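You operate a simulated robot arm through the tools that you are given. There is no shell and no other tool. Be economical: measure what you need, move in short steps, check, and stop when the job is done.

You are at the controls of a simulated robot arm. One attempt, no reset.

JOB
Open the air, blow the docked mould dry, shut the air and dab off the beads.
Fine: use the green sponge and put it back.

Only the result counts: the job must be done as asked and must still hold three seconds after the hand-in. Knocking over, shifting, dropping, spilling or breaking anything else fails it.

ROBOT AND FRAMES
A 6-joint arm with a two-finger parallel gripper, fixed in place. Base frame: the origin is at the foot of the arm, x ahead of it, y to its left, z up; the work surface is at about z = 0. Lengths are in m, angles in rad, forces in N, time in s.
With the tool pointing down near the work surface it reaches from about 0.16 to 0.42 m from the base axis. Its first joint turns from -1.152 to 1.152 rad. Payload 1.57 kg.
The TCP is the grasp point between the finger pads, 0.03 m short of the fingertips. In the tool frame z runs along the fingers and y along their closing line. Largest opening 0.08 m; finger width 0.017, thickness 0.012; the body of the gripper, 0.04 by 0.082 m, starts 0.08 m behind the TCP.
Orientation is that of the tool frame in the base frame, as a unit quaternion [x, y, z, w]. With the fingers straight down and closing along the base's y, the tool's x points along the base's -x, its y along +y and its z along -z.

CONTROLS
- The arm moves only by the tool play_rows. Its argument "rows" is a list of rows, each a list of 7 numbers: the turn, a rotation vector about the base's x, y, z in units of 8 degrees (1.0 is 8 degrees), then the shift along the base's x, y, z in units of 20 mm (1.0 is 20 mm), then the gripper command, from -1 (shut) to 1 (fully open), values between in proportion. In form: [[rx, ry, rz, dx, dy, dz, hand], ...]. A call has 1 to 12 rows; each row shifts and turns the commanded pose from where the row before left it. A call with a number of a shift or a turn outside -1 to 1 is refused whole. Rows are played at 5 a second. More than 0.05 m and 0.15 rad between two rows, or a gripper value outside its range, and nothing of the call is played. Where a pose cannot be reached the arm comes as near as it can. A force on the tool above 50 N (or 10 N above the force at the start of the call, whichever is more), or a blocked arm, ends the call early, and 0.2 s more pass. The fingers move at their own pace (about 0.153 m/s each) and stop on an object; they squeeze with about 31 N. The grip force told is the motor's: it shows also when the fingers shut on nothing. Time passes only in rows, and 0.2 s behind the last, so rows that do not move let the fingers close. It gives the time, the measured TCP pose, the force on the tool (base axes), the opening and the grip force at its end, in the units of the frame above (readings bear some noise), with the torque about the TCP (base axes, N m) and any sound that the robot's microphone picked up.
- Cameras (640 x 400 px; columns grow to the right, rows downward): "scene" is fixed at [0.0574, -0.3335, 0.4221]; the picture's right is [0.76, -0.65, 0.00], its down [-0.39, -0.46, -0.80] and it looks along [0.52, 0.61, -0.60] (base axes); focal length 229 px, centre (320, 200). "wrist" rides on the gripper at [0.072, -0.007, -0.122] in the tool frame; the picture's right is [0.09, 1.00, 0.00], its down [-0.84, 0.08, -0.54] and it looks along [-0.54, 0.05, 0.84] (tool axes); focal length 238 px, centre (320, 200). There is no depth. A picture from a camera that has moved, and an enlarged one, comes with that camera's place and axes in the base frame and with its lens.
- grab_frame(camera): a new picture of that camera. The clock stands still meanwhile.
- zoom(camera, box): a new picture of the part [left, top, right, bottom] of that camera's present view, enlarged. The clock stands still meanwhile.
- sign_off(): hands the job in; it is judged then, once.

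Go step by step. Nothing tells you positions but the pictures and the camera data: compare them with the known pose of the tool, close in by small moves and look again before you grip or let go. The budget is 120 turns and 64 pictures, counting those below and the enlarged ones. Unless the task says otherwise, let go and move clear before handing in, and close with one line.

The tools are called after "Emit:" by a JSON object that holds its "api" and its "payload". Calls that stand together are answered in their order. play_rows: Moves the arm, as the interface text tells. Its arguments: {"type":"object","properties":{"rows":{"type":"array","items":{"type":"array","items":{"type":"number"}}}},"required":["rows"]} The other tools are called the same way: grab_frame (camera) takes a picture; zoom (camera, box) takes an enlarged picture of a part of a camera's view; sign_off () hands the job in.

At the start:

```text
time_s: 0.0
eef_pos: [0.2223, 0.0611, 0.2778]
orientation: [-0.001, 1.0, 0.0, 0.0]
force: [0.4, 0.3, 0.2]
ft_torque: [-0.01, 0.0, -0.01]
finger_gap: 0.0798
grip_force: 0.1
```

scene: 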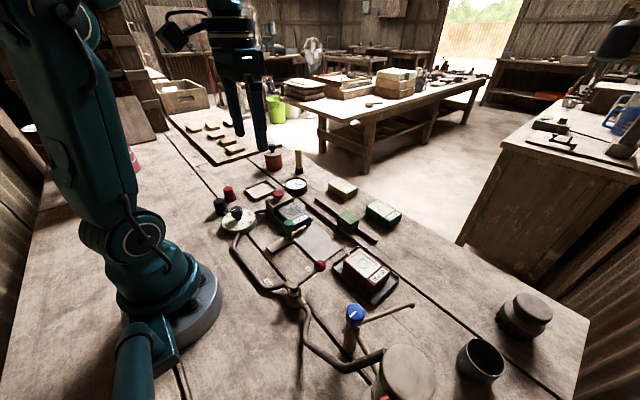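
wrist: 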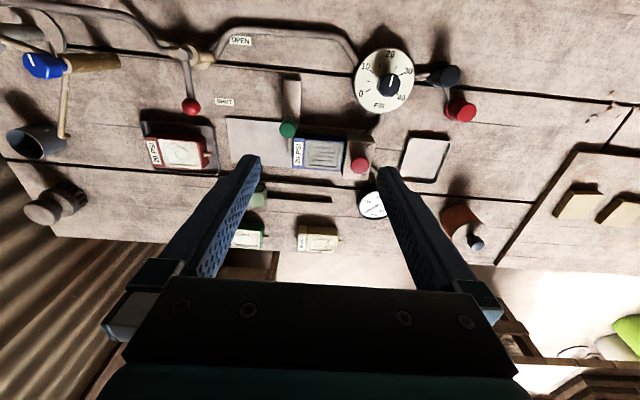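

The bench holds a valve lever with OPEN and SHUT labels, a PSI dial, moulds labelled with PSI values, and sponges. I'll zoom in to identify them.

Emit:
{"api": "zoom", "payload": {"camera": "scene", "box": [200, 140, 440, 290]}}

Emit:
{"api": "zoom", "payload": {"camera": "wrist", "box": [120, 20, 500, 258]}}

Emit:
{"api": "zoom", "payload": {"camera": "scene", "box": [220, 220, 540, 400]}}

```text
2.67 times, centred on (320, 215) of scene
camera zoom: at [0.0574, -0.3335, 0.4221], right [0.76, -0.65, 0.0], down [-0.39, -0.46, -0.8], along [0.52, 0.61, -0.6], focal length 610 px, centre (320, 160)
```

zoom: 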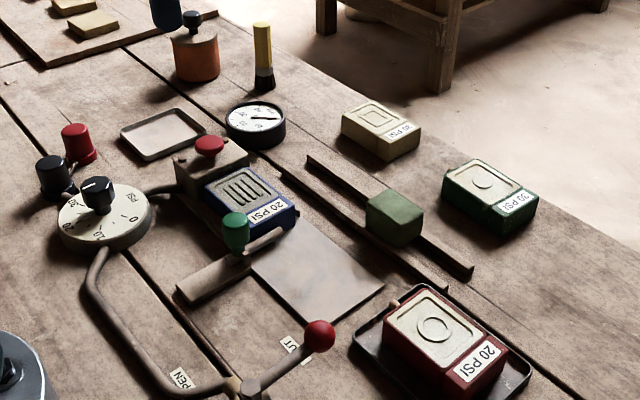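

```text
1.68 times, centred on (310, 139) of wrist
camera zoom: at [0.1496, 0.0528, 0.4003], right [-0.09, 1.0, 0.0], down [0.84, 0.08, 0.54], along [0.54, 0.05, -0.84], focal length 401 px, centre (337, 302)
```

zoom: 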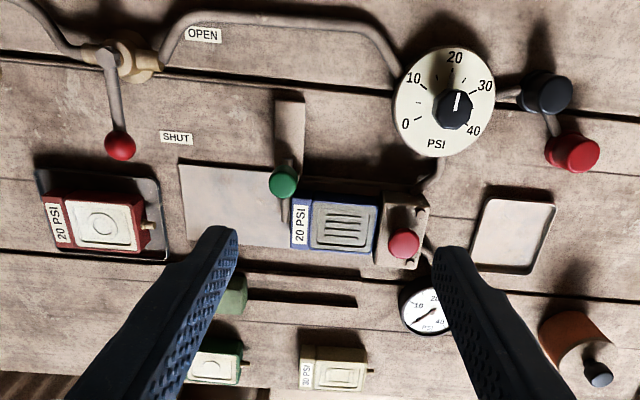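

```text
2.00 times, centred on (380, 310) of scene
camera zoom: at [0.0574, -0.3335, 0.4221], right [0.76, -0.65, 0.0], down [-0.39, -0.46, -0.8], along [0.52, 0.61, -0.6], focal length 457 px, centre (200, -20)
```

zoom: 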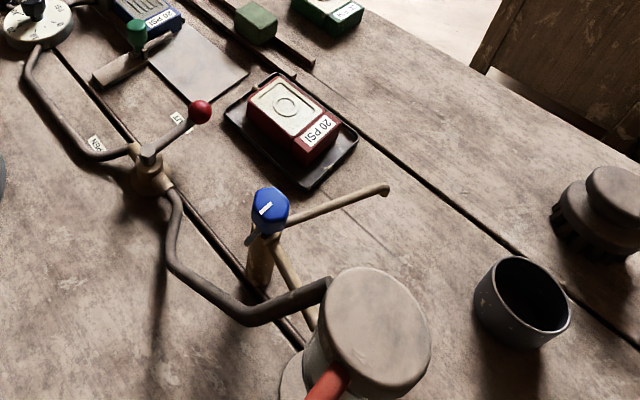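

I need sharper detail of the dock, dial, gauge and sponge.

Emit:
{"api": "zoom", "payload": {"camera": "wrist", "box": [210, 70, 430, 208]}}

Emit:
{"api": "zoom", "payload": {"camera": "scene", "box": [210, 170, 330, 245]}}

Emit:
{"api": "zoom", "payload": {"camera": "scene", "box": [170, 100, 330, 200]}}

```text
2.90 times, centred on (320, 139) of wrist
camera zoom: at [0.1496, 0.0528, 0.4003], right [-0.09, 1.0, 0.0], down [0.84, 0.08, 0.54], along [0.54, 0.05, -0.84], focal length 691 px, centre (320, 377)
```

zoom: 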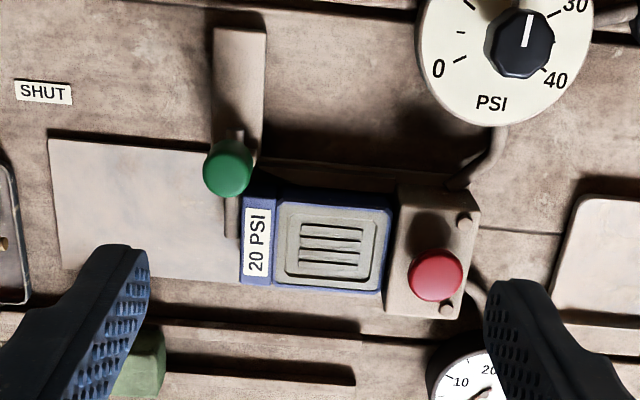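

```text
5.33 times, centred on (270, 208) of scene
camera zoom: at [0.0574, -0.3335, 0.4221], right [0.76, -0.65, 0.0], down [-0.39, -0.46, -0.8], along [0.52, 0.61, -0.6], focal length 1219 px, centre (587, 160)
```

zoom: 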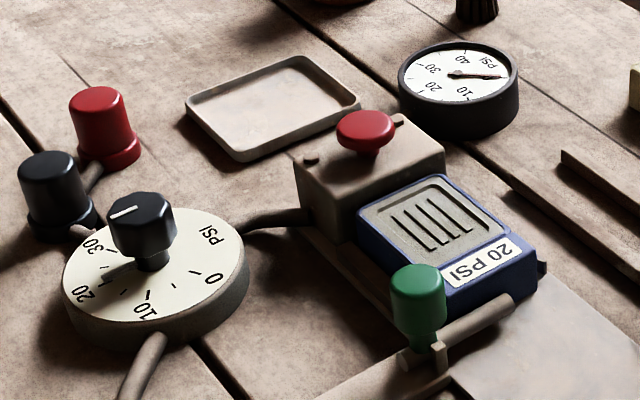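

```text
4.00 times, centred on (250, 150) of scene
camera zoom: at [0.0574, -0.3335, 0.4221], right [0.76, -0.65, 0.0], down [-0.39, -0.46, -0.8], along [0.52, 0.61, -0.6], focal length 914 px, centre (600, 400)
```

zoom: 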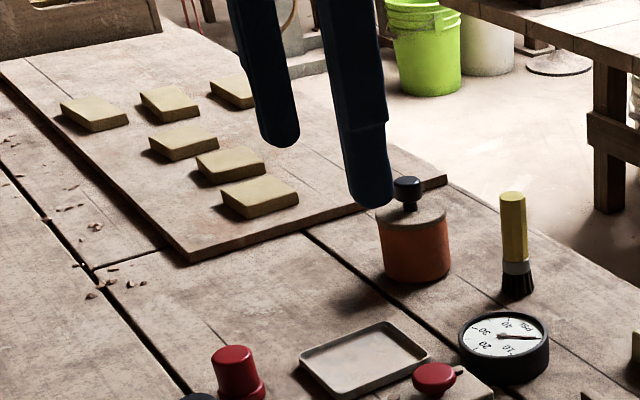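

Emit:
{"api": "zoom", "payload": {"camera": "wrist", "box": [340, 40, 436, 100]}}

Emit:
{"api": "zoom", "payload": {"camera": "wrist", "box": [110, 10, 270, 110]}}

```text
6.67 times, centred on (388, 70) of wrist
camera zoom: at [0.1496, 0.0528, 0.4003], right [-0.09, 1.0, 0.0], down [0.84, 0.08, 0.54], along [0.54, 0.05, -0.84], focal length 1589 px, centre (-133, 1067)
```

zoom: 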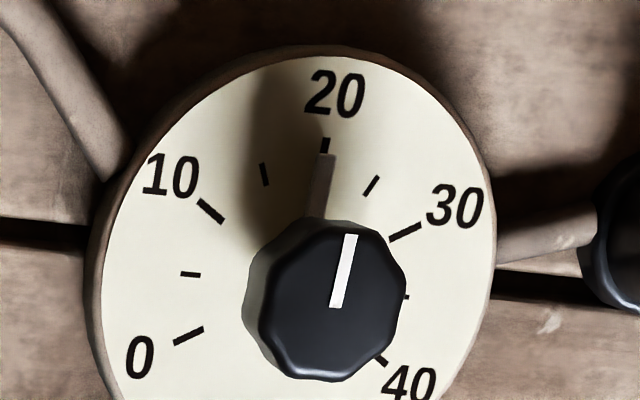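

```text
4.00 times, centred on (190, 60) of wrist
camera zoom: at [0.1496, 0.0528, 0.4003], right [-0.09, 1.0, 0.0], down [0.84, 0.08, 0.54], along [0.54, 0.05, -0.84], focal length 953 px, centre (840, 760)
```

zoom: 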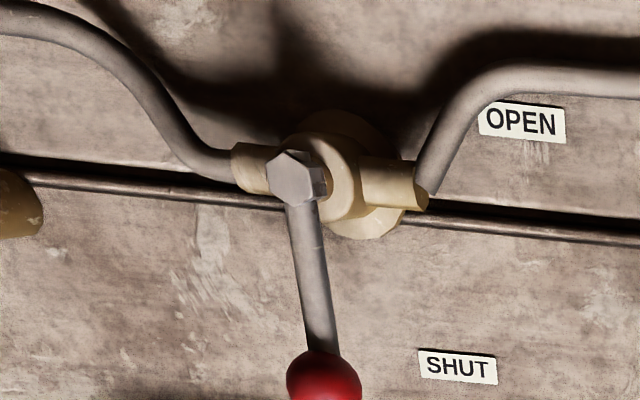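

The dial reads 20, matching the docked blue mould's label. The valve lever points to SHUT, with its ball at about (0.237, -0.120, 0.052) and its pivot at about (0.173, -0.12). I'll shut the fingers and move behind the ball on its -y side.

Emit:
{"api": "play_rows", "payload": {"rows": [[0, 0, 0, 0.1, -1, 0, -1], [0, 0, 0, 0.1, -1, 0, -1], [0, 0, 0, 0.1, -1, 0, -1], [0, 0, 0, 0.1, -1, 0, -1], [0, 0, 0, 0.1, -1, 0, -1], [0, 0, 0, 0.1, -1, 0, -1], [0, 0, 0, 0.1, -1, -1, -1], [0, 0, 0, 0, -1, -1, -1], [0, 0, 0, 0, -1, -1, -1], [0, 0, 0, 0, -1, -1, -1], [0, 0, 0, 0, -1, -1, -1]]}}

Emit:
{"api": "grab_frame", "payload": {"camera": "wrist"}}

Emit:
{"api": "grab_frame", "payload": {"camera": "scene"}}

```text
time_s: 2.4
eef_pos: [0.2348, -0.1602, 0.1778]
orientation: [-0.001, 1.0, 0.0, -0.001]
force: [0.0, -0.4, 0.7]
ft_torque: [0.0, 0.01, 0.0]
finger_gap: 0.0
grip_force: 21.5
```

```text
53 pictures are left
camera wrist: at [0.1636, -0.1679, 0.2996], right [-0.09, 1.0, 0.0], down [0.84, 0.08, 0.54], along [0.54, 0.05, -0.84], focal length 238 px, centre (320, 200)
```

wrist: 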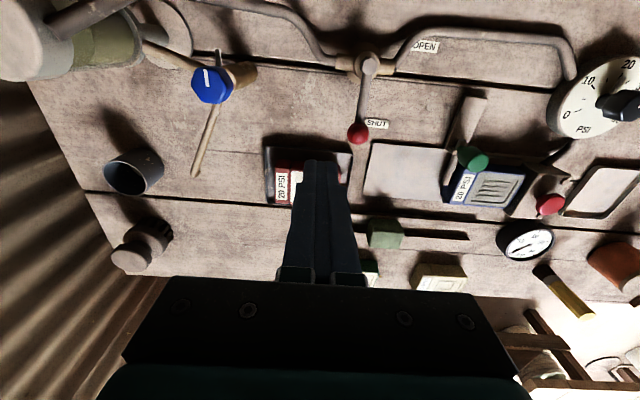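

```text
52 pictures are left
```

scene: 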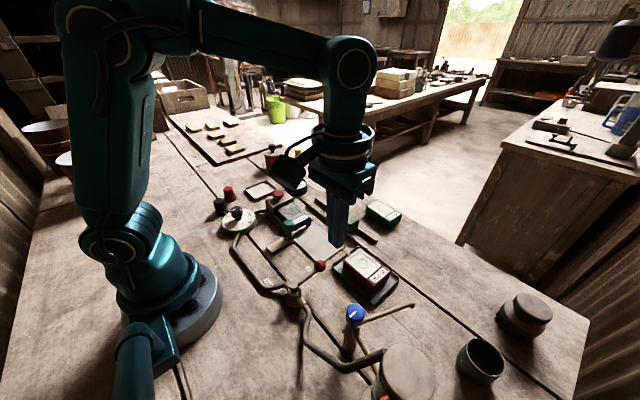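

Position confirmed. I'll descend behind the ball with the fingertips at about ball height.

Emit:
{"api": "play_rows", "payload": {"rows": [[0, 0, 0, 0, 0, -1, -1], [0, 0, 0, 0, 0, -1, -1], [0, 0, 0, 0, 0, -1, -1], [0, 0, 0, 0, 0, -1, -1], [0, 0, 0, 0, 0, -1, -1], [0, 0, 0, 0, 0, -0.15, -1]]}}

Emit:
{"api": "grab_frame", "payload": {"camera": "wrist"}}

Emit:
{"api": "zoom", "payload": {"camera": "scene", "box": [240, 200, 400, 300]}}

```text
time_s: 3.8
eef_pos: [0.2354, -0.1584, 0.0757]
orientation: [-0.001, 1.0, 0.0, 0.0]
force: [-0.1, -0.4, 0.1]
ft_torque: [-0.03, 0.03, -0.01]
finger_gap: 0.0
grip_force: 21.1
```

```text
51 pictures are left
camera wrist: at [0.1635, -0.1674, 0.1971], right [-0.09, 1.0, 0.0], down [0.84, 0.08, 0.54], along [0.54, 0.05, -0.84], focal length 238 px, centre (320, 200)
```

wrist: 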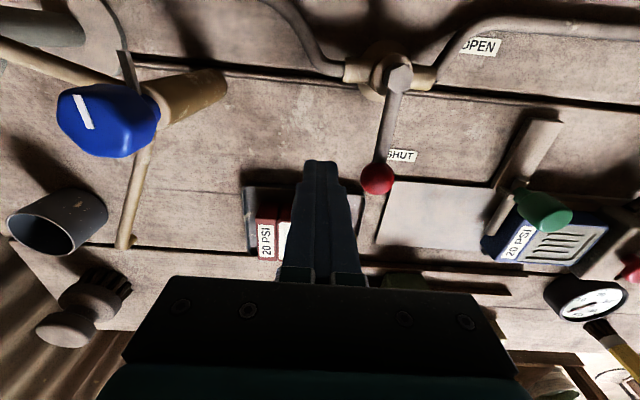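

```text
4.00 times, centred on (320, 250) of scene
camera zoom: at [0.0574, -0.3335, 0.4221], right [0.76, -0.65, 0.0], down [-0.39, -0.46, -0.8], along [0.52, 0.61, -0.6], focal length 914 px, centre (320, 0)
```

zoom: 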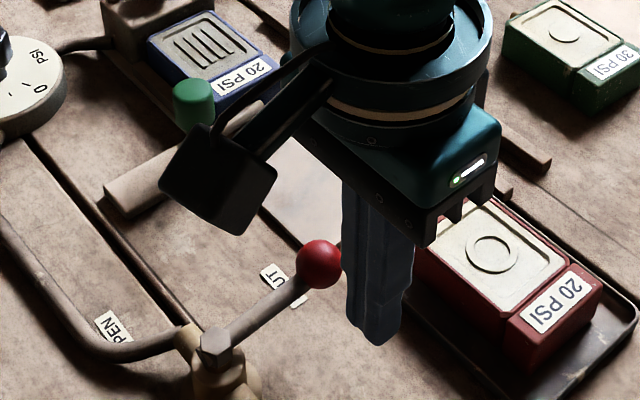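

I'll push the ball along its arc toward OPEN, stopping at about 85° to check.

Emit:
{"api": "play_rows", "payload": {"rows": [[0, 0, 0, 0.03, 0.82, 0, -1], [0, 0, 0, 0.1, 0.98, 0, -1], [0, 0, 0, -0.07, 0.58, 0, -1], [0, 0, 0, -0.17, 0.55, 0, -1], [0, 0, 0, -0.27, 0.51, 0, -1], [0, 0, 0, -0.35, 0.46, 0, -1], [0, 0, 0, -0.66, 0.55, 0, -1], [0, 0, 0, -0.58, 0.27, 0, -1]]}}

Emit:
{"api": "zoom", "payload": {"camera": "scene", "box": [200, 150, 400, 300]}}

Emit:
{"api": "grab_frame", "payload": {"camera": "wrist"}}

```text
time_s: 5.6
eef_pos: [0.1963, -0.0652, 0.0761]
orientation: [0.0, 1.0, 0.0, 0.001]
force: [-0.5, 0.5, 1.1]
ft_torque: [0.02, 0.02, 0.02]
finger_gap: 0.0
grip_force: 21.3
```

```text
2.67 times, centred on (300, 225) of scene
camera zoom: at [0.0574, -0.3335, 0.4221], right [0.76, -0.65, 0.0], down [-0.39, -0.46, -0.8], along [0.52, 0.61, -0.6], focal length 610 px, centre (373, 133)
```

zoom: 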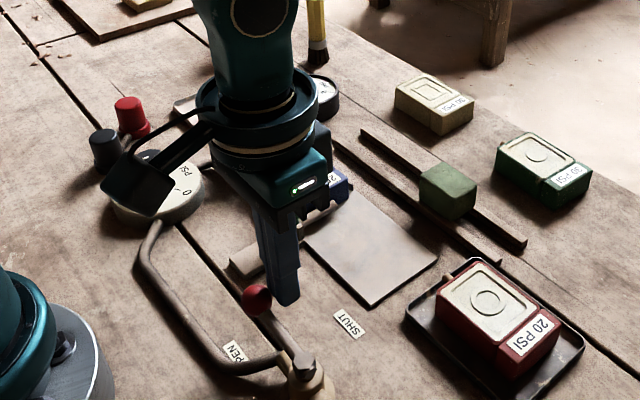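

```text
48 pictures are left
camera wrist: at [0.124, -0.0727, 0.1975], right [-0.09, 1.0, 0.0], down [0.84, 0.08, 0.54], along [0.54, 0.05, -0.84], focal length 238 px, centre (320, 200)
```

wrist: 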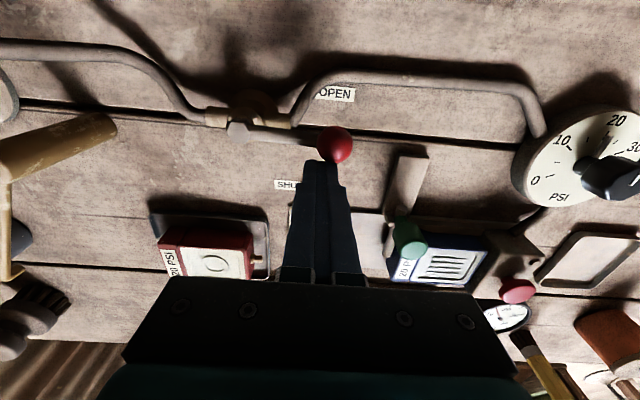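

The lever is nearly in line with the pipe. I'll push it the last bit.

Emit:
{"api": "play_rows", "payload": {"rows": [[0, 0, 0, -0.2, 0.05, 0, -1], [0, 0, 0, -0.2, 0.05, 0, -1], [0, 0, 0, 0, 0, 0, -1]]}}

Emit:
{"api": "grab_frame", "payload": {"camera": "wrist"}}

```text
time_s: 6.4
eef_pos: [0.1933, -0.0651, 0.0768]
orientation: [-0.002, 1.0, -0.003, 0.01]
force: [28.2, -16.4, 0.3]
ft_torque: [-0.62, -0.77, 0.03]
finger_gap: 0.0
grip_force: 21.2
```

```text
47 pictures are left
camera wrist: at [0.1187, -0.0715, 0.1973], right [-0.1, 1.0, -0.01], down [0.83, 0.08, 0.56], along [0.56, 0.05, -0.83], focal length 238 px, centre (320, 200)
```

wrist: 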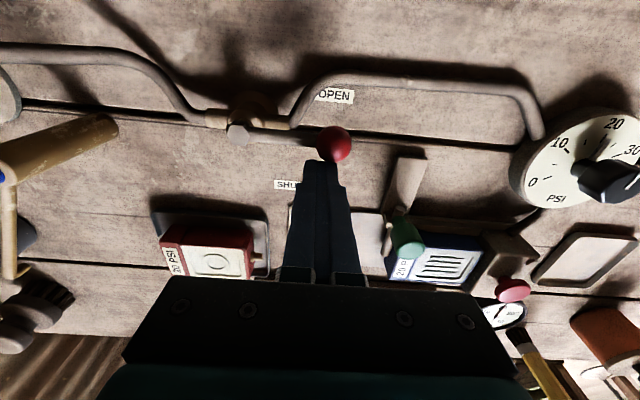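

The lever is at its stop and the gauge needle seems to have moved. I'll back off, rise, and read the gauge and dock.

Emit:
{"api": "play_rows", "payload": {"rows": [[0, 0, 0, 0.6, -0.1, 0, -1], [0, 0, 0, 0.3, 0, 1, -1], [0, 0, 0, 0, 0, 1, -1], [0, 0, 0, 0, 0.6, 1, -1], [0, 0, 0, 0, 1, 1, -1], [0, 0, 0, 0, 1, 0, -1], [0, 0, 0, 0, 1, 0, -1], [0, 0, 0, 0, 1, 0, -1]]}}

Emit:
{"api": "grab_frame", "payload": {"camera": "wrist"}}

Emit:
{"api": "zoom", "payload": {"camera": "scene", "box": [200, 150, 360, 250]}}

```text
time_s: 8.2
eef_pos: [0.2058, 0.0263, 0.1559]
orientation: [0.001, 1.0, 0.0, 0.0]
force: [-0.6, 0.0, 0.3]
ft_torque: [0.01, 0.01, -0.01]
finger_gap: 0.0
grip_force: 20.9
```

```text
46 pictures are left
camera wrist: at [0.1342, 0.0195, 0.2774], right [-0.09, 1.0, 0.0], down [0.84, 0.08, 0.54], along [0.54, 0.05, -0.84], focal length 238 px, centre (320, 200)
```

wrist: 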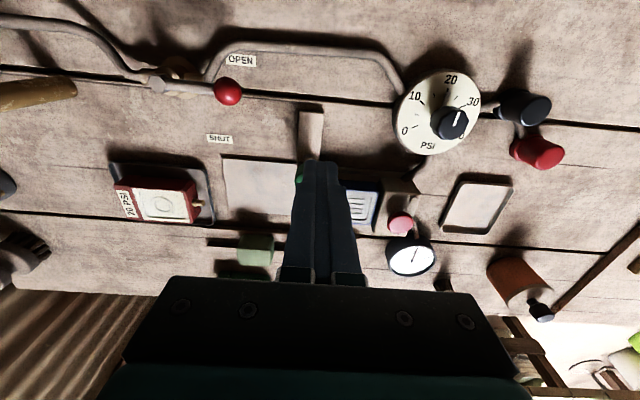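

```text
4.00 times, centred on (280, 200) of scene
camera zoom: at [0.0574, -0.3336, 0.4221], right [0.76, -0.65, 0.0], down [-0.39, -0.46, -0.8], along [0.52, 0.61, -0.6], focal length 914 px, centre (480, 200)
```

zoom: 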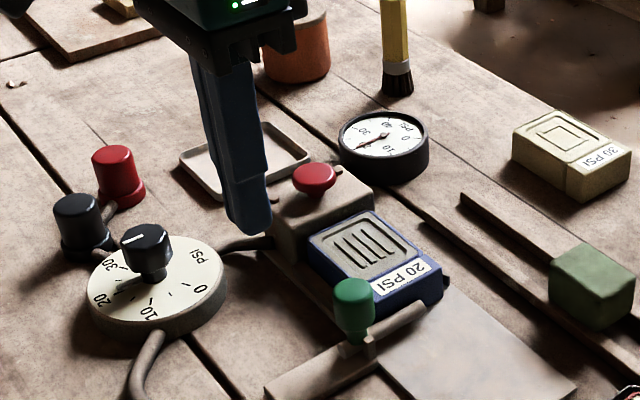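

Emit:
{"api": "zoom", "payload": {"camera": "wrist", "box": [340, 165, 468, 285]}}

Emit:
{"api": "zoom", "payload": {"camera": "scene", "box": [260, 170, 340, 225]}}

```text
3.33 times, centred on (404, 225) of wrist
camera zoom: at [0.1342, 0.0195, 0.2774], right [-0.09, 1.0, 0.0], down [0.84, 0.08, 0.54], along [0.54, 0.05, -0.84], focal length 794 px, centre (40, 117)
```

zoom: 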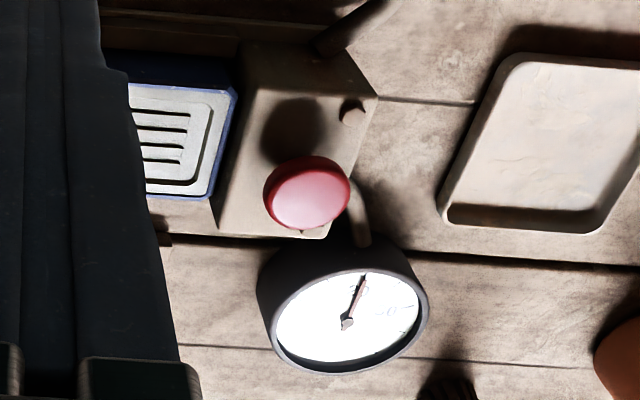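

```text
7.27 times, centred on (300, 198) of scene
camera zoom: at [0.0574, -0.3336, 0.4221], right [0.76, -0.65, 0.0], down [-0.39, -0.46, -0.8], along [0.52, 0.61, -0.6], focal length 1662 px, centre (466, 218)
```

zoom: 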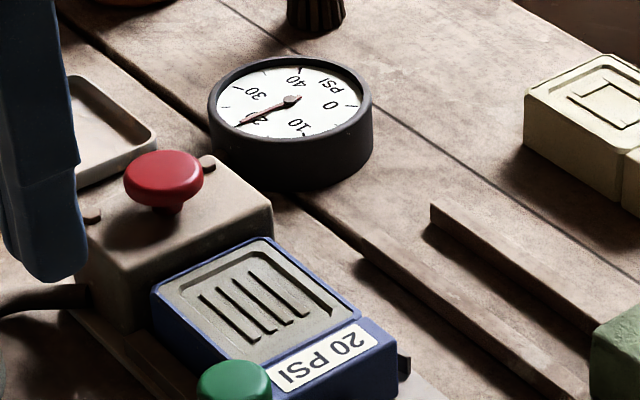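

The gauge reads 20 PSI, as required. The red plunger on the dock at about (0.299, 0.128, 0.058) looks like the blow button, so I'll move above it.

Emit:
{"api": "play_rows", "payload": {"rows": [[0, 0, 0, 0.9, 1, 0, -1], [0, 0, 0, 0.9, 1, 0, -1], [0, 0, 0, 0.9, 1, 0, -1], [0, 0, 0, 0.9, 1, 0, -1], [0, 0, 0, 1, 1, -0.6, -1], [0, 0, 0, 0, 0.1, -1, -1]]}}

Emit:
{"api": "zoom", "payload": {"camera": "scene", "box": [220, 140, 340, 215]}}

Emit:
{"api": "grab_frame", "payload": {"camera": "wrist"}}

```text
time_s: 9.6
eef_pos: [0.2989, 0.1288, 0.1231]
orientation: [-0.001, 1.0, 0.0, 0.0]
force: [0.1, 0.6, -0.3]
ft_torque: [-0.03, 0.03, 0.0]
finger_gap: 0.0
grip_force: 21.0
```

```text
5.33 times, centred on (280, 178) of scene
camera zoom: at [0.0574, -0.3335, 0.4221], right [0.76, -0.65, 0.0], down [-0.39, -0.46, -0.8], along [0.52, 0.61, -0.6], focal length 1219 px, centre (533, 320)
```

zoom: 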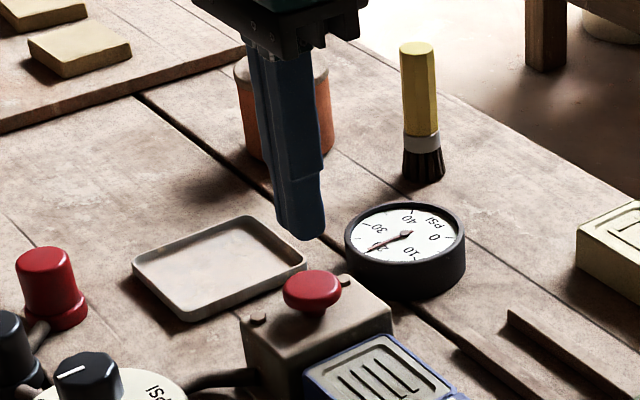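

```text
41 pictures are left
camera wrist: at [0.2263, 0.1209, 0.2453], right [-0.09, 1.0, 0.0], down [0.84, 0.08, 0.54], along [0.54, 0.05, -0.84], focal length 238 px, centre (320, 200)
```

wrist: 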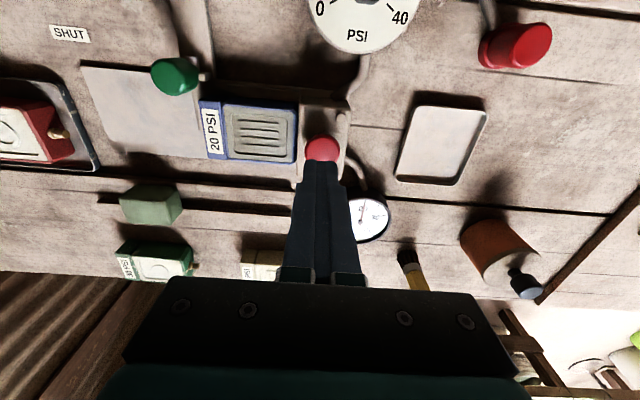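

Aligned above the button. I'll descend gently and press.

Emit:
{"api": "play_rows", "payload": {"rows": [[0, 0, 0, 0, 0, -0.7, -1], [0, 0, 0, 0, 0, -0.7, -1], [0, 0, 0, 0, 0, -0.2, -1], [0, 0, 0, 0, 0, -0.15, -1], [0, 0, 0, 0, 0, -0.15, -1], [0, 0, 0, 0, 0, 0, -1]]}}

Emit:
{"api": "zoom", "payload": {"camera": "scene", "box": [240, 150, 340, 225]}}

```text
time_s: 11.0
eef_pos: [0.298, 0.129, 0.0857]
orientation: [0.0, 1.0, 0.0, 0.001]
force: [0.6, -0.5, 1.7]
ft_torque: [-0.03, -0.02, 0.01]
finger_gap: 0.0
grip_force: 21.2
heard: click
```

```text
5.33 times, centred on (290, 188) of scene
camera zoom: at [0.0574, -0.3335, 0.4221], right [0.76, -0.65, 0.0], down [-0.39, -0.46, -0.8], along [0.52, 0.61, -0.6], focal length 1219 px, centre (480, 267)
```

zoom: 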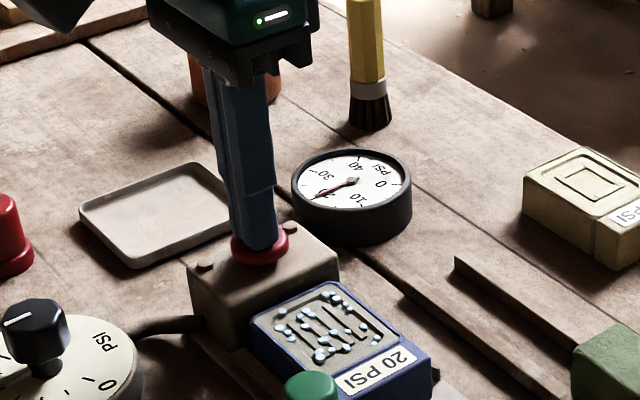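

A click was heard and beads of water have appeared on the mould. I'll hold the button a while and watch whether more come.

Emit:
{"api": "play_rows", "payload": {"rows": [[0, 0, 0, 0, 0, 0, -1], [0, 0, 0, 0, 0, 0, -1], [0, 0, 0, 0, 0, 0, -1], [0, 0, 0, 0, 0, 0, -1], [0, 0, 0, 0, 0, 0, -1], [0, 0, 0, 0, 0, 0, -1], [0, 0, 0, 0, 0, 0, -1], [0, 0, 0, 0, 0, 0, -1], [0, 0, 0, 0, 0, 0, -1], [0, 0, 0, 0, 0, 0, -1]]}}

Emit:
{"api": "zoom", "payload": {"camera": "scene", "box": [240, 150, 340, 225]}}

```text
time_s: 13.2
eef_pos: [0.2977, 0.129, 0.0863]
orientation: [-0.001, 1.0, -0.001, 0.001]
force: [0.0, 1.2, 2.3]
ft_torque: [0.03, -0.03, 0.02]
finger_gap: 0.0
grip_force: 21.3
```

```text
5.33 times, centred on (290, 188) of scene
camera zoom: at [0.0574, -0.3335, 0.4221], right [0.76, -0.65, 0.0], down [-0.39, -0.46, -0.8], along [0.52, 0.61, -0.6], focal length 1219 px, centre (480, 267)
```

zoom: 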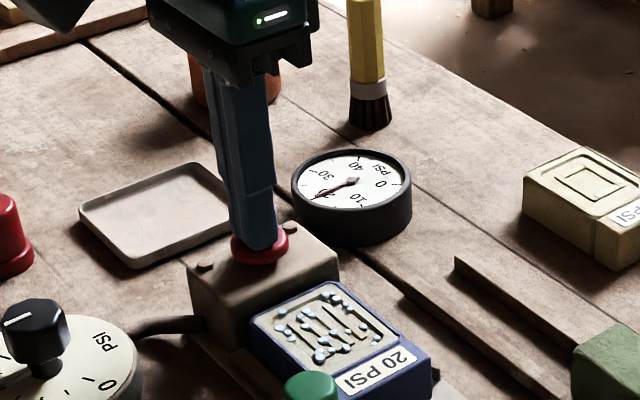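

Emit:
{"api": "zoom", "payload": {"camera": "scene", "box": [280, 200, 328, 230]}}

Emit:
{"api": "play_rows", "payload": {"rows": [[0, 0, 0, 0, 0, 0, -1], [0, 0, 0, 0, 0, 0, -1], [0, 0, 0, 0, 0, 0, -1], [0, 0, 0, 0, 0, 0, -1], [0, 0, 0, 0, 0, 0, -1], [0, 0, 0, 0, 0, 0, -1], [0, 0, 0, 0, 0, 0, -1], [0, 0, 0, 0, 0, 0, -1], [0, 0, 0, 0, 0, 0, -1], [0, 0, 0, 0, 0, 0, -1]]}}

Emit:
{"api": "zoom", "payload": {"camera": "scene", "box": [280, 200, 328, 230]}}

```text
13.33 times, centred on (304, 215) of scene
camera zoom: at [0.0574, -0.3335, 0.4221], right [0.76, -0.65, 0.0], down [-0.39, -0.46, -0.8], along [0.52, 0.61, -0.6], focal length 3047 px, centre (533, 0)
```

zoom: 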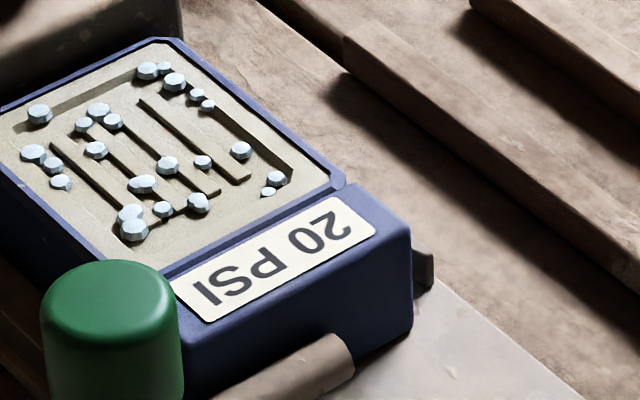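

```text
time_s: 15.4
eef_pos: [0.298, 0.129, 0.0846]
orientation: [-0.001, 1.0, 0.0, 0.0]
force: [-0.5, 0.5, 2.4]
ft_torque: [0.04, 0.04, -0.03]
finger_gap: 0.0001
grip_force: 21.4
```

```text
13.33 times, centred on (304, 215) of scene
camera zoom: at [0.0574, -0.3335, 0.4221], right [0.76, -0.65, 0.0], down [-0.39, -0.46, -0.8], along [0.52, 0.61, -0.6], focal length 3047 px, centre (533, 0)
```

zoom: 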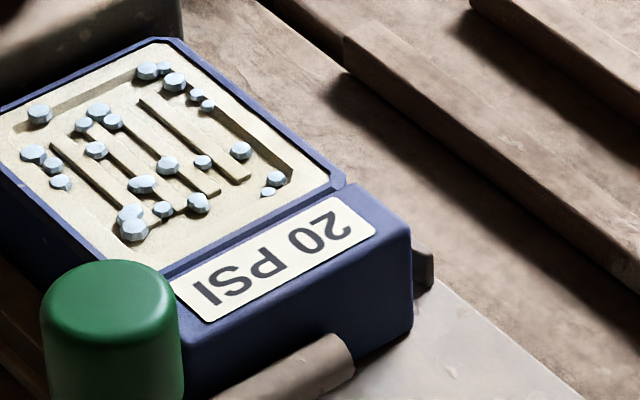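

The face is lightening as it dries while the beads stay. I'll keep holding until the colour stops changing.

Emit:
{"api": "play_rows", "payload": {"rows": [[0, 0, 0, 0, 0, 0, -1], [0, 0, 0, 0, 0, 0, -1], [0, 0, 0, 0, 0, 0, -1], [0, 0, 0, 0, 0, 0, -1], [0, 0, 0, 0, 0, 0, -1], [0, 0, 0, 0, 0, 0, -1], [0, 0, 0, 0, 0, 0, -1], [0, 0, 0, 0, 0, 0, -1], [0, 0, 0, 0, 0, 0, -1], [0, 0, 0, 0, 0, 0, -1]]}}

Emit:
{"api": "zoom", "payload": {"camera": "scene", "box": [280, 200, 328, 230]}}

```text
time_s: 17.6
eef_pos: [0.2978, 0.1287, 0.0863]
orientation: [-0.001, 1.0, 0.0, 0.001]
force: [-0.4, 0.4, 2.4]
ft_torque: [0.03, 0.01, 0.01]
finger_gap: 0.0
grip_force: 20.7
```

```text
13.33 times, centred on (304, 215) of scene
camera zoom: at [0.0574, -0.3335, 0.4221], right [0.76, -0.65, 0.0], down [-0.39, -0.46, -0.8], along [0.52, 0.61, -0.6], focal length 3047 px, centre (533, 0)
```

zoom: 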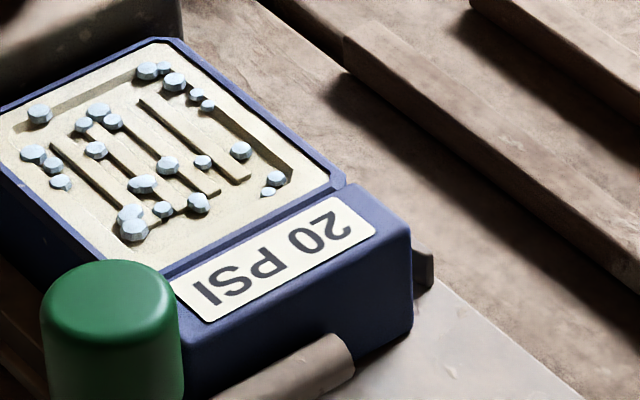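

The colour has settled, so it is dry. I'll lift off and check that the button pops up.

Emit:
{"api": "play_rows", "payload": {"rows": [[0, 0, 0, 0, 0, 0, -1], [0, 0, 0, 0, 0, 0, -1], [0, 0, 0, 0, 0, 0.5, -1], [0, 0, 0, 0, 0, 1, -1], [0, 0, 0, 0, 0, 1, -1], [0, 0, 0, 0, 0, 1, -1], [0, 0, 0, -0.8, -1, 0.5, -1], [0, 0, 0, -1, -1, 0, -1]]}}

Emit:
{"api": "zoom", "payload": {"camera": "scene", "box": [210, 150, 370, 250]}}

Emit:
{"api": "grab_frame", "payload": {"camera": "wrist"}}

```text
time_s: 19.4
eef_pos: [0.26, 0.088, 0.167]
orientation: [-0.001, 1.0, 0.001, 0.0]
force: [-0.4, 0.8, 0.6]
ft_torque: [-0.02, -0.05, -0.04]
finger_gap: 0.0001
grip_force: 21.3
```

```text
4.00 times, centred on (290, 200) of scene
camera zoom: at [0.0574, -0.3335, 0.4221], right [0.76, -0.65, 0.0], down [-0.39, -0.46, -0.8], along [0.52, 0.61, -0.6], focal length 914 px, centre (440, 200)
```

zoom: 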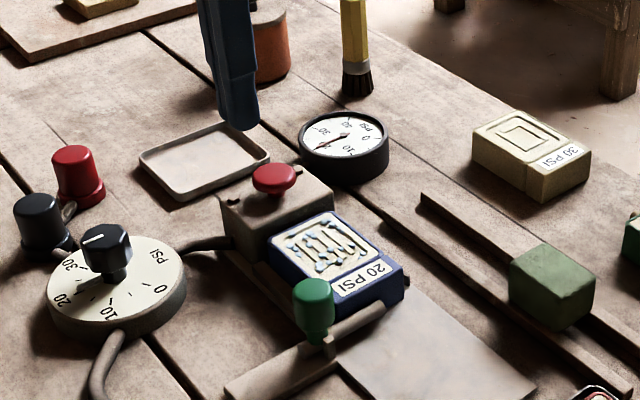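

```text
34 pictures are left
camera wrist: at [0.1894, 0.0808, 0.2874], right [-0.09, 1.0, 0.0], down [0.84, 0.08, 0.54], along [0.54, 0.05, -0.84], focal length 238 px, centre (320, 200)
```

wrist: 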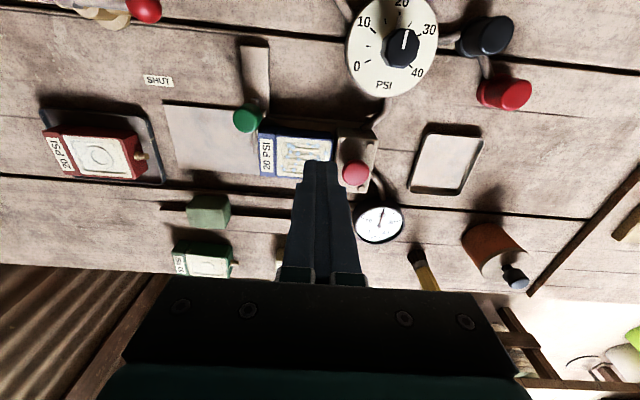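

The button is back up. Now to shut the air: I'll yaw the gripper 90°, part-open it, and go above the lever ball at about (0.172, -0.062).

Emit:
{"api": "play_rows", "payload": {"rows": [[0, 0, 0.9375, -0.367, -0.625, 0, 0], [0, 0, 0.9375, -0.367, -0.625, 0, 0], [0, 0, 0.9375, -0.367, -0.625, 0, 0], [0, 0, 0.9375, -0.367, -0.625, 0, 0], [0, 0, 0.9375, -0.367, -0.625, 0, 0], [0, 0, 0.9375, -0.367, -0.625, 0, 0], [0, 0, 0.9375, -0.367, -0.625, 0, 0], [0, 0, 0.9375, -0.367, -0.625, 0, 0], [0, 0, 0.9375, -0.367, -0.625, 0, 0], [0, 0, 0.9375, -0.367, -0.625, 0, 0], [0, 0, 0.9375, -0.367, -0.625, 0, 0], [0, 0, 0.9375, -0.367, -0.625, 0, 0]]}}

Emit:
{"api": "grab_frame", "payload": {"camera": "wrist"}}

```text
time_s: 22.0
eef_pos: [0.1736, -0.0632, 0.1646]
orientation: [0.708, -0.706, -0.001, 0.0]
force: [-0.3, -0.3, 0.6]
ft_torque: [0.02, 0.01, -0.04]
finger_gap: 0.0401
grip_force: 0.0
```

```text
33 pictures are left
camera wrist: at [0.1805, -0.1348, 0.2866], right [-1.0, -0.09, 0.0], down [-0.08, 0.84, 0.54], along [-0.05, 0.54, -0.84], focal length 238 px, centre (320, 200)
```

wrist: 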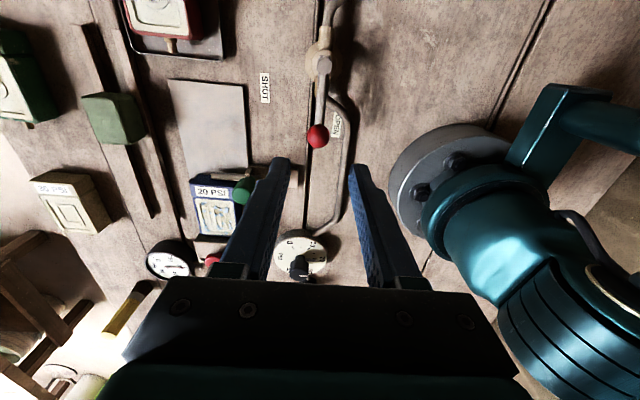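

The ball is centred to within a few mm. I'll lower over it with the fingertips staying above the pipe.

Emit:
{"api": "play_rows", "payload": {"rows": [[0, 0, 0, 0.15, 0.1, -1, 0], [0, 0, 0, 0, 0, -1, 0], [0, 0, 0, 0, 0, -1, 0], [0, 0, 0, 0, 0, -1, 0], [0, 0, 0, 0, 0, -0.45, 0]]}}

Emit:
{"api": "grab_frame", "payload": {"camera": "wrist"}}

Emit:
{"api": "zoom", "payload": {"camera": "scene", "box": [220, 220, 340, 300]}}

```text
time_s: 23.2
eef_pos: [0.1767, -0.0591, 0.0769]
orientation: [0.708, -0.706, 0.001, 0.0]
force: [-0.1, 0.6, -0.1]
ft_torque: [0.0, -0.01, -0.02]
finger_gap: 0.0402
grip_force: 0.0
```

```text
32 pictures are left
camera wrist: at [0.1837, -0.1322, 0.1983], right [-1.0, -0.09, 0.0], down [-0.08, 0.84, 0.54], along [-0.05, 0.54, -0.84], focal length 238 px, centre (320, 200)
```

wrist: 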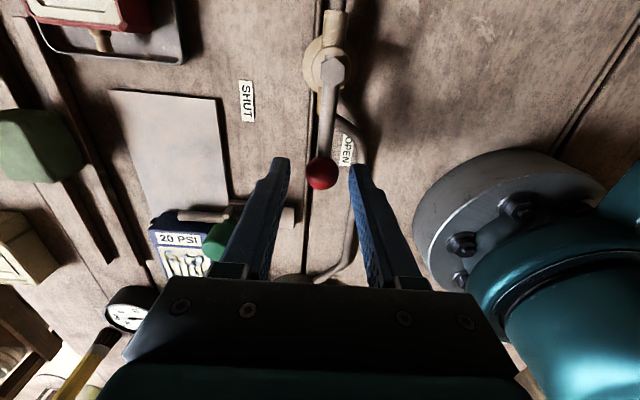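

```text
5.00 times, centred on (280, 260) of scene
camera zoom: at [0.0574, -0.3335, 0.4221], right [0.76, -0.65, 0.0], down [-0.39, -0.46, -0.8], along [0.52, 0.61, -0.6], focal length 1143 px, centre (520, -100)
```

zoom: 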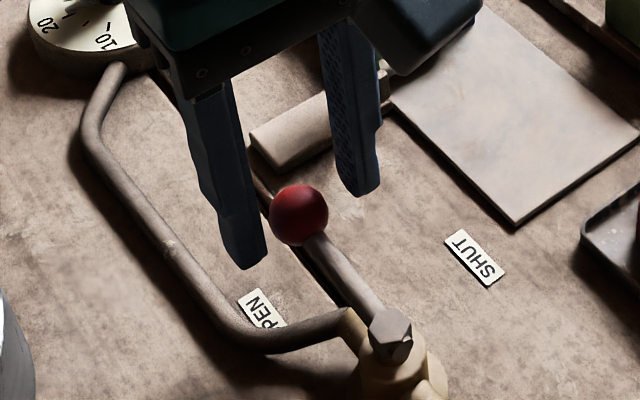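

The ball is between the fingers. I'll close lightly around it, then swing the lever back with the tool turning along.

Emit:
{"api": "play_rows", "payload": {"rows": [[0, 0, 0, 0, -0.12, 0, -0.2], [0, 0, 0, 0, 0, 0, -0.42], [0, 0, 0, 0, 0, 0, -0.42]]}}

Emit:
{"api": "play_rows", "payload": {"rows": [[0, 0, -0.9375, 0.3885, -0.0255, 0, -0.42], [0, 0, -0.9375, 0.3815, -0.076, 0, -0.42], [0, 0, -0.9375, 0.3685, -0.125, 0, -0.42], [0, 0, -0.9375, 0.349, -0.172, 0, -0.42], [0, 0, -0.9375, 0.3235, -0.2165, 0, -0.42], [0, 0, -0.9375, 0.2925, -0.2565, 0, -0.42], [0, 0, -0.9375, 0.2565, -0.2925, 0, -0.42], [0, 0, -0.9375, 0.2165, -0.3235, 0, -0.42], [0, 0, -0.9375, 0.172, -0.349, 0, -0.42], [0, 0, -0.9375, 0.125, -0.3685, 0, -0.42], [0, 0, -0.9375, 0.076, -0.3815, 0, -0.42], [0, 0, -0.9375, 0.0255, -0.3885, 0, -0.42]]}}

Emit:
{"api": "grab_frame", "payload": {"camera": "wrist"}}

```text
time_s: 24.0
eef_pos: [0.177, -0.0634, 0.076]
orientation: [0.708, -0.707, 0.0, 0.0]
force: [-1.0, -0.4, -1.7]
ft_torque: [-0.01, 0.05, 0.01]
finger_gap: 0.024
grip_force: 0.2
```

```text
time_s: 26.6
eef_pos: [0.2359, -0.1213, 0.0767]
orientation: [0.0, 1.0, 0.0, 0.0]
force: [-1.6, 2.1, 0.3]
ft_torque: [0.1, 0.01, 0.0]
finger_gap: 0.0254
grip_force: 1.2
```

```text
30 pictures are left
camera wrist: at [0.1648, -0.128, 0.1983], right [-0.09, 1.0, 0.0], down [0.84, 0.08, 0.54], along [0.54, 0.05, -0.84], focal length 238 px, centre (320, 200)
```

wrist: 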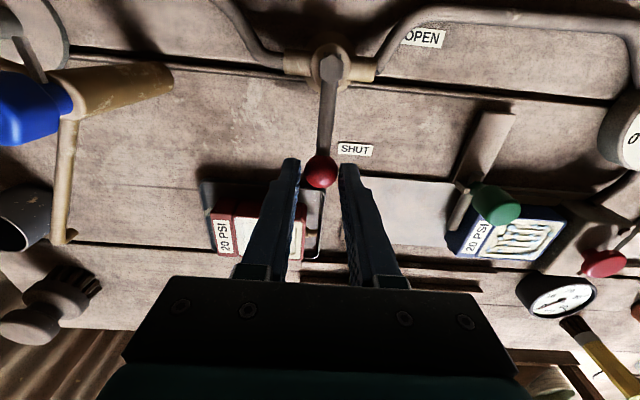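

The lever is nearly at SHUT. I'll push on to the stop, then check the gauge.

Emit:
{"api": "play_rows", "payload": {"rows": [[0, 0, 0, 0, -0.15, 0, -0.42], [0, 0, 0, 0, -0.15, 0, -0.42], [0, 0, 0, 0, -0.1, 0, -0.42]]}}

Emit:
{"api": "zoom", "payload": {"camera": "wrist", "box": [260, 120, 420, 220]}}

Emit:
{"api": "zoom", "payload": {"camera": "scene", "box": [240, 160, 340, 222]}}

```text
time_s: 27.4
eef_pos: [0.2363, -0.1287, 0.077]
orientation: [-0.001, 1.0, 0.0, 0.0]
force: [1.3, 18.7, 2.1]
ft_torque: [0.57, -0.05, -0.01]
finger_gap: 0.0395
grip_force: 9.2
```

```text
4.00 times, centred on (340, 170) of wrist
camera zoom: at [0.1649, -0.1361, 0.1982], right [-0.09, 1.0, 0.0], down [0.84, 0.08, 0.54], along [0.54, 0.05, -0.84], focal length 953 px, centre (240, 320)
```

zoom: 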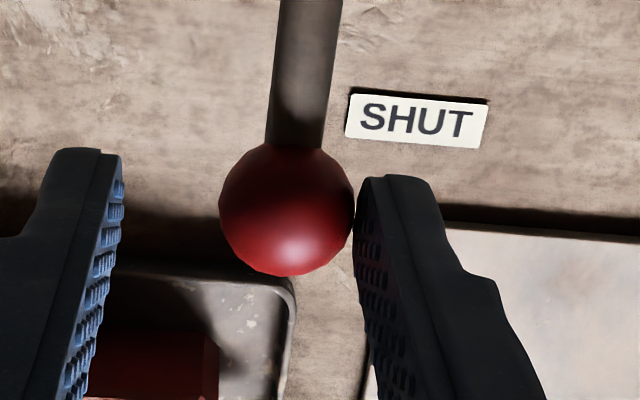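

```text
6.40 times, centred on (290, 191) of scene
camera zoom: at [0.0574, -0.3335, 0.4221], right [0.76, -0.65, 0.0], down [-0.39, -0.46, -0.8], along [0.52, 0.61, -0.6], focal length 1463 px, centre (512, 258)
```

zoom: 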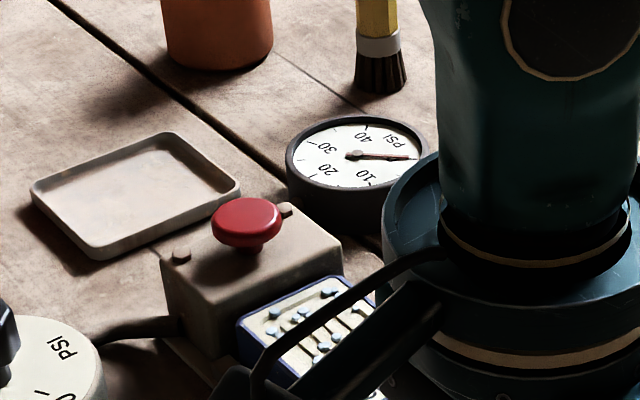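

The gauge is at 0 and the air is shut. I'll release, rise and look closely at the green sponge at about (0.387, -0.051).

Emit:
{"api": "play_rows", "payload": {"rows": [[0, 0, 0, 0, 0.35, 0, -0.2], [0, 0, 0, 0, 0, 1, 0], [0, 0, 0, 0, 0, 1, 0], [0, 0, 0, 0, 0, 1, 0], [0, 0, 0, 0.5, 0.5, 1, 0.2], [0, 0, 0, 1, 1, 0, 0.2], [0, 0, 0, 1, 1, 0, 0.2], [0, 0, 0, 1, 1, 0, 0.2], [0, 0, 0, 0.5, 0.2, 0, 0.2]]}}

Emit:
{"api": "grab_frame", "payload": {"camera": "wrist"}}

Emit:
{"api": "zoom", "payload": {"camera": "scene", "box": [220, 180, 420, 305]}}

```text
time_s: 29.4
eef_pos: [0.3166, -0.0477, 0.1563]
orientation: [0.0, 1.0, 0.0, 0.0]
force: [-0.1, -0.6, 0.7]
ft_torque: [0.0, -0.02, 0.02]
finger_gap: 0.0481
grip_force: 0.0
```

```text
27 pictures are left
camera wrist: at [0.2452, -0.0551, 0.2778], right [-0.09, 1.0, 0.0], down [0.84, 0.08, 0.54], along [0.54, 0.05, -0.84], focal length 238 px, centre (320, 200)
```

wrist: 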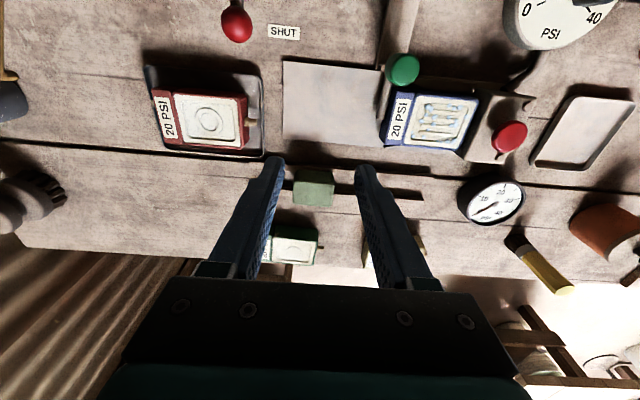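

```text
3.20 times, centred on (320, 242) of scene
camera zoom: at [0.0574, -0.3335, 0.4221], right [0.76, -0.65, 0.0], down [-0.39, -0.46, -0.8], along [0.52, 0.61, -0.6], focal length 731 px, centre (320, 64)
```

zoom: 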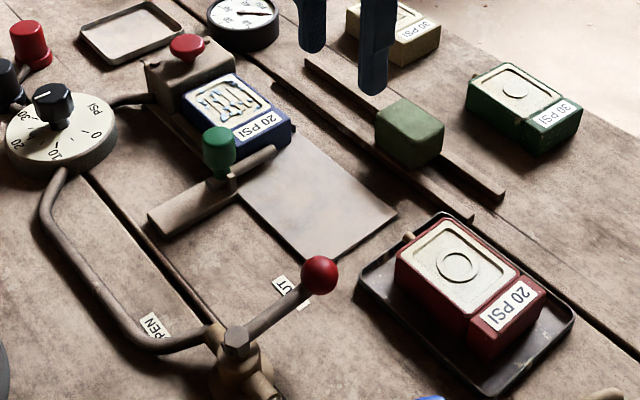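

Emit:
{"api": "zoom", "payload": {"camera": "wrist", "box": [250, 140, 390, 228]}}

Emit:
{"api": "zoom", "payload": {"camera": "scene", "box": [300, 185, 396, 245]}}

```text
4.55 times, centred on (320, 184) of wrist
camera zoom: at [0.2452, -0.0551, 0.2778], right [-0.09, 1.0, 0.0], down [0.84, 0.08, 0.54], along [0.54, 0.05, -0.84], focal length 1083 px, centre (320, 273)
```

zoom: 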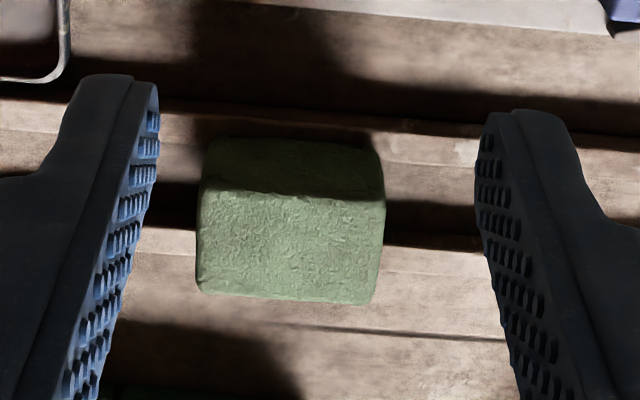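

```text
6.67 times, centred on (348, 215) of scene
camera zoom: at [0.0574, -0.3335, 0.4221], right [0.76, -0.65, 0.0], down [-0.39, -0.46, -0.8], along [0.52, 0.61, -0.6], focal length 1524 px, centre (133, 100)
```

zoom: 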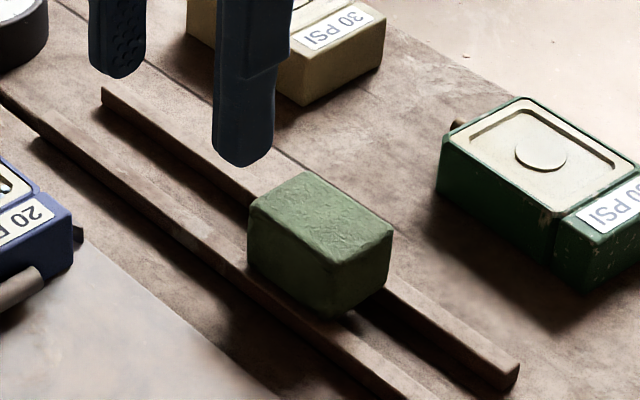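

The sponge stands between two rails, about 0.047 wide in y, 0.03 in x and 0.043 high, centred near (0.391, -0.0495). I'll open wide and hover over it to check.

Emit:
{"api": "play_rows", "payload": {"rows": [[0, 0, 0, 1, -0.05, 0, 1], [0, 0, 0, 1, -0.05, 0, 1], [0, 0, 0, 1, 0, 0, 1], [0, 0, 0, 0.7, 0, -1, 1], [0, 0, 0, 0, 0, -1, 1], [0, 0, 0, 0, 0, -0.5, 1]]}}

Emit:
{"api": "grab_frame", "payload": {"camera": "wrist"}}

Emit:
{"api": "zoom", "payload": {"camera": "scene", "box": [280, 165, 408, 245]}}

```text
time_s: 30.8
eef_pos: [0.3902, -0.0495, 0.1064]
orientation: [-0.001, 1.0, 0.0, 0.0]
force: [-0.6, -0.1, 0.0]
ft_torque: [0.01, 0.01, -0.01]
finger_gap: 0.0798
grip_force: 0.1
```

```text
23 pictures are left
camera wrist: at [0.3188, -0.0573, 0.2285], right [-0.09, 1.0, 0.0], down [0.84, 0.08, 0.54], along [0.54, 0.05, -0.84], focal length 238 px, centre (320, 200)
```

wrist: 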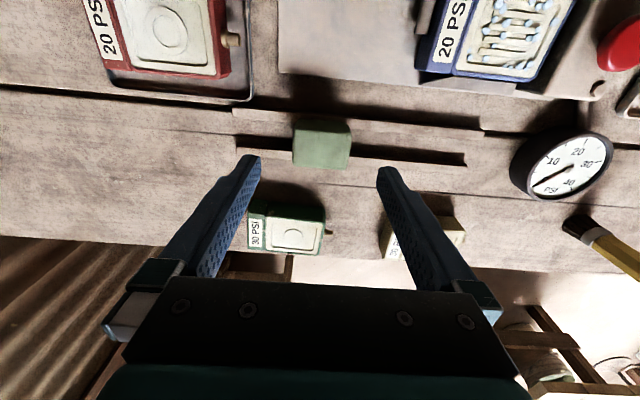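

```text
5.00 times, centred on (344, 205) of scene
camera zoom: at [0.0574, -0.3335, 0.4221], right [0.76, -0.65, 0.0], down [-0.39, -0.46, -0.8], along [0.52, 0.61, -0.6], focal length 1143 px, centre (200, 175)
```

zoom: 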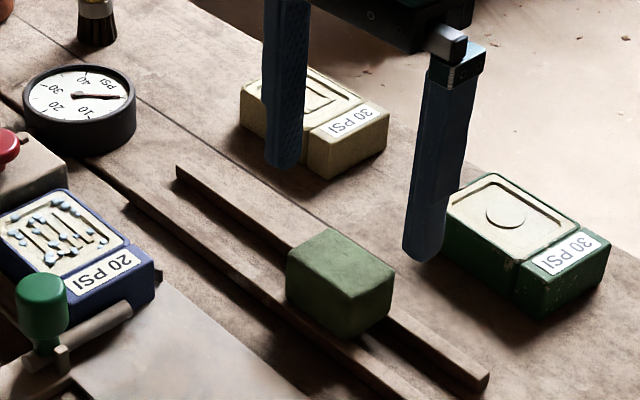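

The sponge is centred between the fingers. I'll descend to grip its upper part, with the fingertips clear of the rails.

Emit:
{"api": "play_rows", "payload": {"rows": [[0, 0, 0, 0, 0, -1, 1], [0, 0, 0, 0, 0, -1, 1], [0, 0, 0, 0, 0, -0.85, 1], [0, 0, 0, 0, 0, 0, 1]]}}

Emit:
{"api": "zoom", "payload": {"camera": "scene", "box": [280, 165, 408, 245]}}

```text
time_s: 31.8
eef_pos: [0.3903, -0.0505, 0.0491]
orientation: [-0.001, 1.0, 0.001, -0.001]
force: [0.6, 0.2, -0.2]
ft_torque: [0.0, 0.01, 0.0]
finger_gap: 0.0803
grip_force: 0.1
```

```text
5.00 times, centred on (344, 205) of scene
camera zoom: at [0.0574, -0.3335, 0.4221], right [0.76, -0.65, 0.0], down [-0.39, -0.46, -0.8], along [0.52, 0.61, -0.6], focal length 1143 px, centre (200, 175)
```

zoom: 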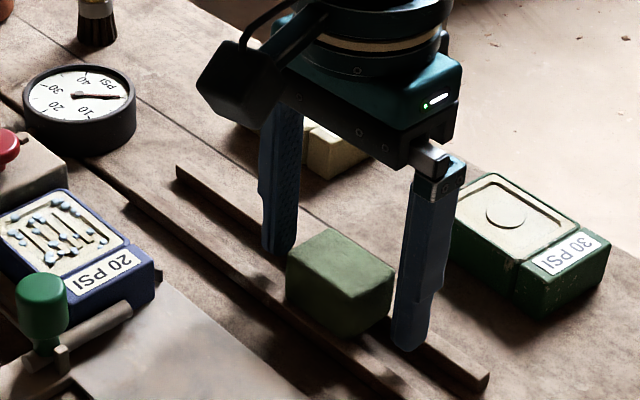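

Emit:
{"api": "play_rows", "payload": {"rows": [[0, 0, 0, 0, 0, 0, 0.3], [0, 0, 0, 0, 0, 0, -0.3], [0, 0, 0, 0, 0, 0, -0.6], [0, 0, 0, 0, 0, 0, -0.6]]}}

```text
time_s: 32.8
eef_pos: [0.3905, -0.051, 0.0498]
orientation: [-0.001, 1.0, 0.0, 0.0]
force: [0.3, -0.1, 0.3]
ft_torque: [-0.01, -0.01, -0.02]
finger_gap: 0.0484
grip_force: 31.2
```

Firm grip at 0.048 m. I'll lift straight up and check.

Emit:
{"api": "play_rows", "payload": {"rows": [[0, 0, 0, 0, 0, 0.5, -0.6], [0, 0, 0, 0, 0, 1, -0.6], [0, 0, 0, 0, 0, 1, -0.6], [0, 0, 0, 0, 0, 1, -0.6], [0, 0, 0, 0, 0, 1, -0.6]]}}

Emit:
{"api": "zoom", "payload": {"camera": "scene", "box": [260, 145, 420, 245]}}

```text
time_s: 34.0
eef_pos: [0.39, -0.0515, 0.1392]
orientation: [-0.001, 1.0, 0.001, 0.0]
force: [0.7, -0.8, -0.8]
ft_torque: [-0.02, 0.0, 0.02]
finger_gap: 0.0488
grip_force: 31.0
```

```text
4.00 times, centred on (340, 195) of scene
camera zoom: at [0.0574, -0.3335, 0.4221], right [0.76, -0.65, 0.0], down [-0.39, -0.46, -0.8], along [0.52, 0.61, -0.6], focal length 914 px, centre (240, 220)
```

zoom: 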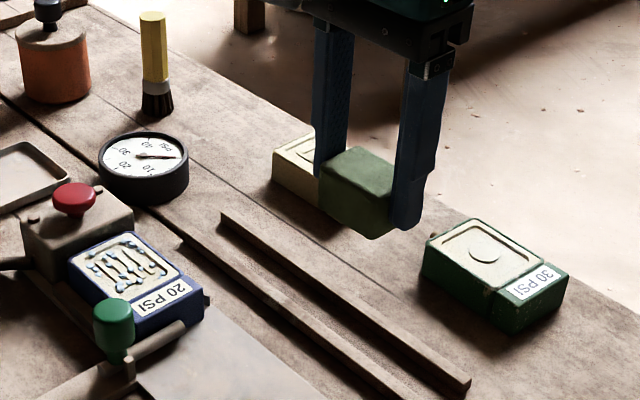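

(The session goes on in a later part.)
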